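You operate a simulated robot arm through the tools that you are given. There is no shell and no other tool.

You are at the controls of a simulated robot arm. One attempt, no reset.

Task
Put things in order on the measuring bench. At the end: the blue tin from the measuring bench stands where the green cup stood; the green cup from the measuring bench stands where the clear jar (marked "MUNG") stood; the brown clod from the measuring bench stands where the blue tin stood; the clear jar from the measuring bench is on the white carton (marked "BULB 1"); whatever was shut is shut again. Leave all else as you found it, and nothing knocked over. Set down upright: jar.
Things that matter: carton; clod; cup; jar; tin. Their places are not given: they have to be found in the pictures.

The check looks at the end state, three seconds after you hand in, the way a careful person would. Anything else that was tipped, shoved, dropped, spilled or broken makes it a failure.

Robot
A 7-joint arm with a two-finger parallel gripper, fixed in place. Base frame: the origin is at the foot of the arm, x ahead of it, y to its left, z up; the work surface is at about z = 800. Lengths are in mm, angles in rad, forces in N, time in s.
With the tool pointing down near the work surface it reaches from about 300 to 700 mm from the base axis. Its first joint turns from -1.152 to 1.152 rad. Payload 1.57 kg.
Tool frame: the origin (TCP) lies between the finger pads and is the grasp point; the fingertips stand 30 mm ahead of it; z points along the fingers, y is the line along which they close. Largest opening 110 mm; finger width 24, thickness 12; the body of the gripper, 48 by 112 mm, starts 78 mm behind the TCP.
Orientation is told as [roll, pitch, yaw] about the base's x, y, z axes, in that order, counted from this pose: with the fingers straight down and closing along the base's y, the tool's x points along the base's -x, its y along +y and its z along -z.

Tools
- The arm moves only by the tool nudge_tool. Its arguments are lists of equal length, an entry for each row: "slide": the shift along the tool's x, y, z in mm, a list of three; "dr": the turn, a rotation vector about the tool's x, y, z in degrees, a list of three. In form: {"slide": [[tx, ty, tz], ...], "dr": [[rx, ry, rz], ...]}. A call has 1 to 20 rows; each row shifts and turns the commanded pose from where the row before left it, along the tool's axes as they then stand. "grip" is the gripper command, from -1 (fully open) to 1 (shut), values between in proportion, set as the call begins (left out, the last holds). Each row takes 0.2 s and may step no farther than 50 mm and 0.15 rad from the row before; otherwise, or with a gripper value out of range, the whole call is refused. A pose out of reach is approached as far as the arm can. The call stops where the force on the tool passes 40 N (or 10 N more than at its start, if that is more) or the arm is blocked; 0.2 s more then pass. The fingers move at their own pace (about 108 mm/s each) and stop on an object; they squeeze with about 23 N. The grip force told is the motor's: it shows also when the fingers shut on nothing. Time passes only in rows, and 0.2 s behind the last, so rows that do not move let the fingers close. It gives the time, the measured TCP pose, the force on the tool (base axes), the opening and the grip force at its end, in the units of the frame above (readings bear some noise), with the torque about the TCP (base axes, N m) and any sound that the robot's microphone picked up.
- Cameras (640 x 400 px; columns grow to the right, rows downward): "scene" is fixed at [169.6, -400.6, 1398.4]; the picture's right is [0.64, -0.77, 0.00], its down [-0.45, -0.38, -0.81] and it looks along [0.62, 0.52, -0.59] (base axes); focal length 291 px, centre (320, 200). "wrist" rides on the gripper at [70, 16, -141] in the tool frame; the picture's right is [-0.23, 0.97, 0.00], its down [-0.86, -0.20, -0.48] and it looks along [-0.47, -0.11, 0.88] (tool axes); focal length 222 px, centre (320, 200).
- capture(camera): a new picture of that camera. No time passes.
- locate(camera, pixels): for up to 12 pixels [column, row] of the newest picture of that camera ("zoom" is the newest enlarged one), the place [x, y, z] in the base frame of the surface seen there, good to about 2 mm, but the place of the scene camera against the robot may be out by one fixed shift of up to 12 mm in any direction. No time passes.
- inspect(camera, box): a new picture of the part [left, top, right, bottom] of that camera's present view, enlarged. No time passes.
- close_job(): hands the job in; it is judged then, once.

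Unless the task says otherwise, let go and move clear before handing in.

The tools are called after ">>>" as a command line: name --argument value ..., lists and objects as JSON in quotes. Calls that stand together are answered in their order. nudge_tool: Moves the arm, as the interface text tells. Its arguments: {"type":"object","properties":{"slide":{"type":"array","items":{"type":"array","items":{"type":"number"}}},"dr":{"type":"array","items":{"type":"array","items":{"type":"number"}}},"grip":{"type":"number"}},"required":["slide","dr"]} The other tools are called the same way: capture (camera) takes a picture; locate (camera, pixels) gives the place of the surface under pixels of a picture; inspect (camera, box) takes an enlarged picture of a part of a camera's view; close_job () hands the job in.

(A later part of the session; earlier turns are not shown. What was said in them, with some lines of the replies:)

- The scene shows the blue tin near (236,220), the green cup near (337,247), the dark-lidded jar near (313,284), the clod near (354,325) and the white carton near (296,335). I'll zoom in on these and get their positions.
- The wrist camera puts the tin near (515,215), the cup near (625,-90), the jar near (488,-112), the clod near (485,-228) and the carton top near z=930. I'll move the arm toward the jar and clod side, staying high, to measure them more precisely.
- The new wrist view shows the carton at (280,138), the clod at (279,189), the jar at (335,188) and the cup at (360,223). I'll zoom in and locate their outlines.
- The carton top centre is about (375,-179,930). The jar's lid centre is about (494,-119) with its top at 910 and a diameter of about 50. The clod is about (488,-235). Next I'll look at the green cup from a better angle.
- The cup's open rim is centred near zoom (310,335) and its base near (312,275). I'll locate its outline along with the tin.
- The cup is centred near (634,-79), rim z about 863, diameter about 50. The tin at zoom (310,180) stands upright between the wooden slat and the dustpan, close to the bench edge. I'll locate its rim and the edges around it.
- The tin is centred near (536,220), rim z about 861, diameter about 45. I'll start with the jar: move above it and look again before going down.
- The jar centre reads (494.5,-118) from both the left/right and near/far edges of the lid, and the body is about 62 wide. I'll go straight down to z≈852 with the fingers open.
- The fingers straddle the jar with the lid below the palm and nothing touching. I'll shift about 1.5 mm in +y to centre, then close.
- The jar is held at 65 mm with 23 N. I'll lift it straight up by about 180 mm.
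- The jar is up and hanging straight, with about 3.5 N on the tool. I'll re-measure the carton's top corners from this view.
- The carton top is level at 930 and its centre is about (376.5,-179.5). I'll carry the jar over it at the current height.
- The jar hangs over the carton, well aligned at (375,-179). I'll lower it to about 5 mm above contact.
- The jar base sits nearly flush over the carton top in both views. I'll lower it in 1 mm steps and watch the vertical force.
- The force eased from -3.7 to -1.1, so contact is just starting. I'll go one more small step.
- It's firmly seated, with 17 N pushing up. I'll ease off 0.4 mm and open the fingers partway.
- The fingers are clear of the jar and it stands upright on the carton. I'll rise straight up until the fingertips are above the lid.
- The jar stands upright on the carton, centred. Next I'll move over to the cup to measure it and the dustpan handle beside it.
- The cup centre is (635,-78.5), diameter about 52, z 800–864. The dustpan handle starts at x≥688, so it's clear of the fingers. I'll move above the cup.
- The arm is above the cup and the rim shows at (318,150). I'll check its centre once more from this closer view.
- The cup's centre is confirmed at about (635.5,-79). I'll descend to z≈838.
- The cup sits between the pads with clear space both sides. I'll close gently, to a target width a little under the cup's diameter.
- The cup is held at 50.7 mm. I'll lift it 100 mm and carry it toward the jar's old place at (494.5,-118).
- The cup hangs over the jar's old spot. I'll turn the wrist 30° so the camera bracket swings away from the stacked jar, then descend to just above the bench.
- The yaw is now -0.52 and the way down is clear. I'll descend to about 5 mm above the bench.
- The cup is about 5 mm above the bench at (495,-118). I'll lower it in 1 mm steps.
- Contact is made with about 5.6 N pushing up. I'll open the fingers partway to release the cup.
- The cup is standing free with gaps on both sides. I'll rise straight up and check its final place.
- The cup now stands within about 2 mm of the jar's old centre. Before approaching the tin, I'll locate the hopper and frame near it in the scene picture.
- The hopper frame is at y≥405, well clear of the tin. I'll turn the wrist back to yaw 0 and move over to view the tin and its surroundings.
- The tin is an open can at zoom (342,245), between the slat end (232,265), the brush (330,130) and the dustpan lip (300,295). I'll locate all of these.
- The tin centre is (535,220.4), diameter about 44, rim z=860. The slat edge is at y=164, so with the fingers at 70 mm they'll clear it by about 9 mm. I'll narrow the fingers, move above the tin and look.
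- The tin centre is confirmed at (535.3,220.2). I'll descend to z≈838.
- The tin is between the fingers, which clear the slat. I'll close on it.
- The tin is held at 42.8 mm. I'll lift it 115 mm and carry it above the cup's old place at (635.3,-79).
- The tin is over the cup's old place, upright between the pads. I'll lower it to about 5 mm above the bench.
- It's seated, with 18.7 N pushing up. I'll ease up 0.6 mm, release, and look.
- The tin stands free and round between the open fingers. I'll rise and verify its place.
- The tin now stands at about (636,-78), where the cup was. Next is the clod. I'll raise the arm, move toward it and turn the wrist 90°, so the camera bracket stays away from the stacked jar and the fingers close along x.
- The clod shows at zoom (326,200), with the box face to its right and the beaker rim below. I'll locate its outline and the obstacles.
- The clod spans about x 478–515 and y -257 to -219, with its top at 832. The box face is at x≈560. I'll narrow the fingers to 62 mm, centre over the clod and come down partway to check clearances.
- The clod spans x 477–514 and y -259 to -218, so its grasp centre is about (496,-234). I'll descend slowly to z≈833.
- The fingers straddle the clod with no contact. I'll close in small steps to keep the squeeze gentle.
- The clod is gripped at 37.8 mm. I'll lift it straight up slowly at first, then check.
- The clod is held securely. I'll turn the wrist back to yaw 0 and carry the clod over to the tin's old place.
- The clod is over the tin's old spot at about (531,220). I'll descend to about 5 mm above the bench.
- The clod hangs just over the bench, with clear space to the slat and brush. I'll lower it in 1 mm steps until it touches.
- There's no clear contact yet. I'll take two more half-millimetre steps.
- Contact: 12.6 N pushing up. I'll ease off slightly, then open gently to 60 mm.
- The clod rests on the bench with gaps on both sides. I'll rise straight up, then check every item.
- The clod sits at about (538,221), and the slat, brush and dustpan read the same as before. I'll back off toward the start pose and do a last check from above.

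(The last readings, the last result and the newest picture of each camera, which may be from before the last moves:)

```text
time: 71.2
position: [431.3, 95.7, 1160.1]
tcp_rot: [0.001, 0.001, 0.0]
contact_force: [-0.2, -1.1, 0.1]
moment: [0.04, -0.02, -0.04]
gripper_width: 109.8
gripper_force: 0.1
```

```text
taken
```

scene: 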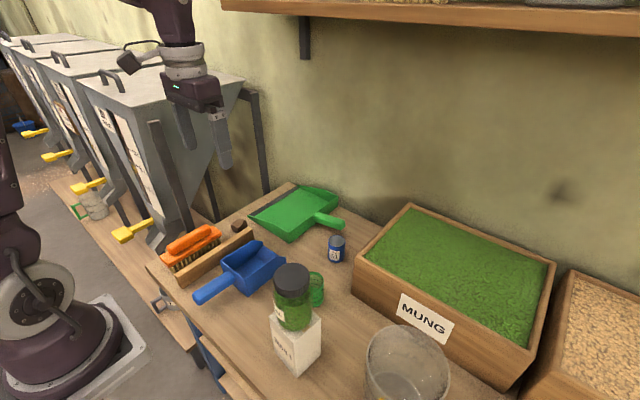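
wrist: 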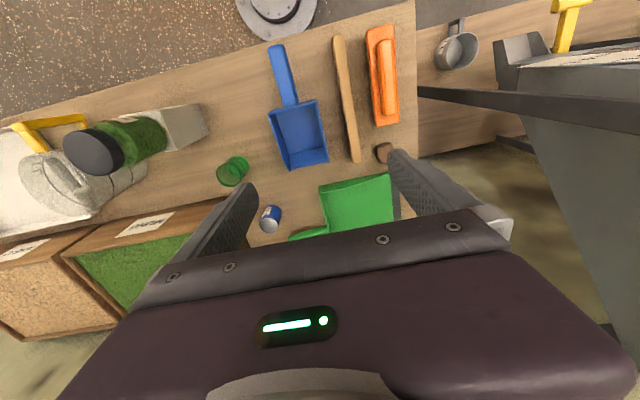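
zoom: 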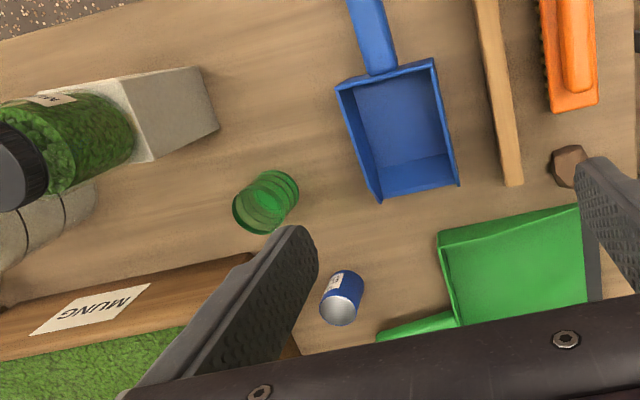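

The final pictures match the task. The jar stands upright on the carton, with its lid still on. The cup is at the jar's old spot, the tin at the cup's and the clod at the tin's. The scoop, slat, brush and dustpan look unmoved, nothing was opened, and the arm is clear, so I'm handing in.

>>> close_job

```text
The job is handed in.
```

I moved all four items to their places and handed the job in. The last pictures before that showed everything standing and in order; I haven't seen the result of the check itself.

| Item | Where it is now | How close |
|---|---|---|
| Clear jar ("MUNG") | Upright on the white carton, lid still on | Released over the middle of the carton top |
| Green cup | Where the jar stood | About 2 mm off |
| Blue tin | Where the cup stood | About 2 mm off |
| Brown clod | Where the tin stood | About 3 mm off |

The slat, brush and dustpan measured the same before and after. The blue scoop, the beaker and the carton also look unmoved in the pictures. Nothing was opened, so nothing needed shutting again. The arm is back near its starting position with the gripper open.
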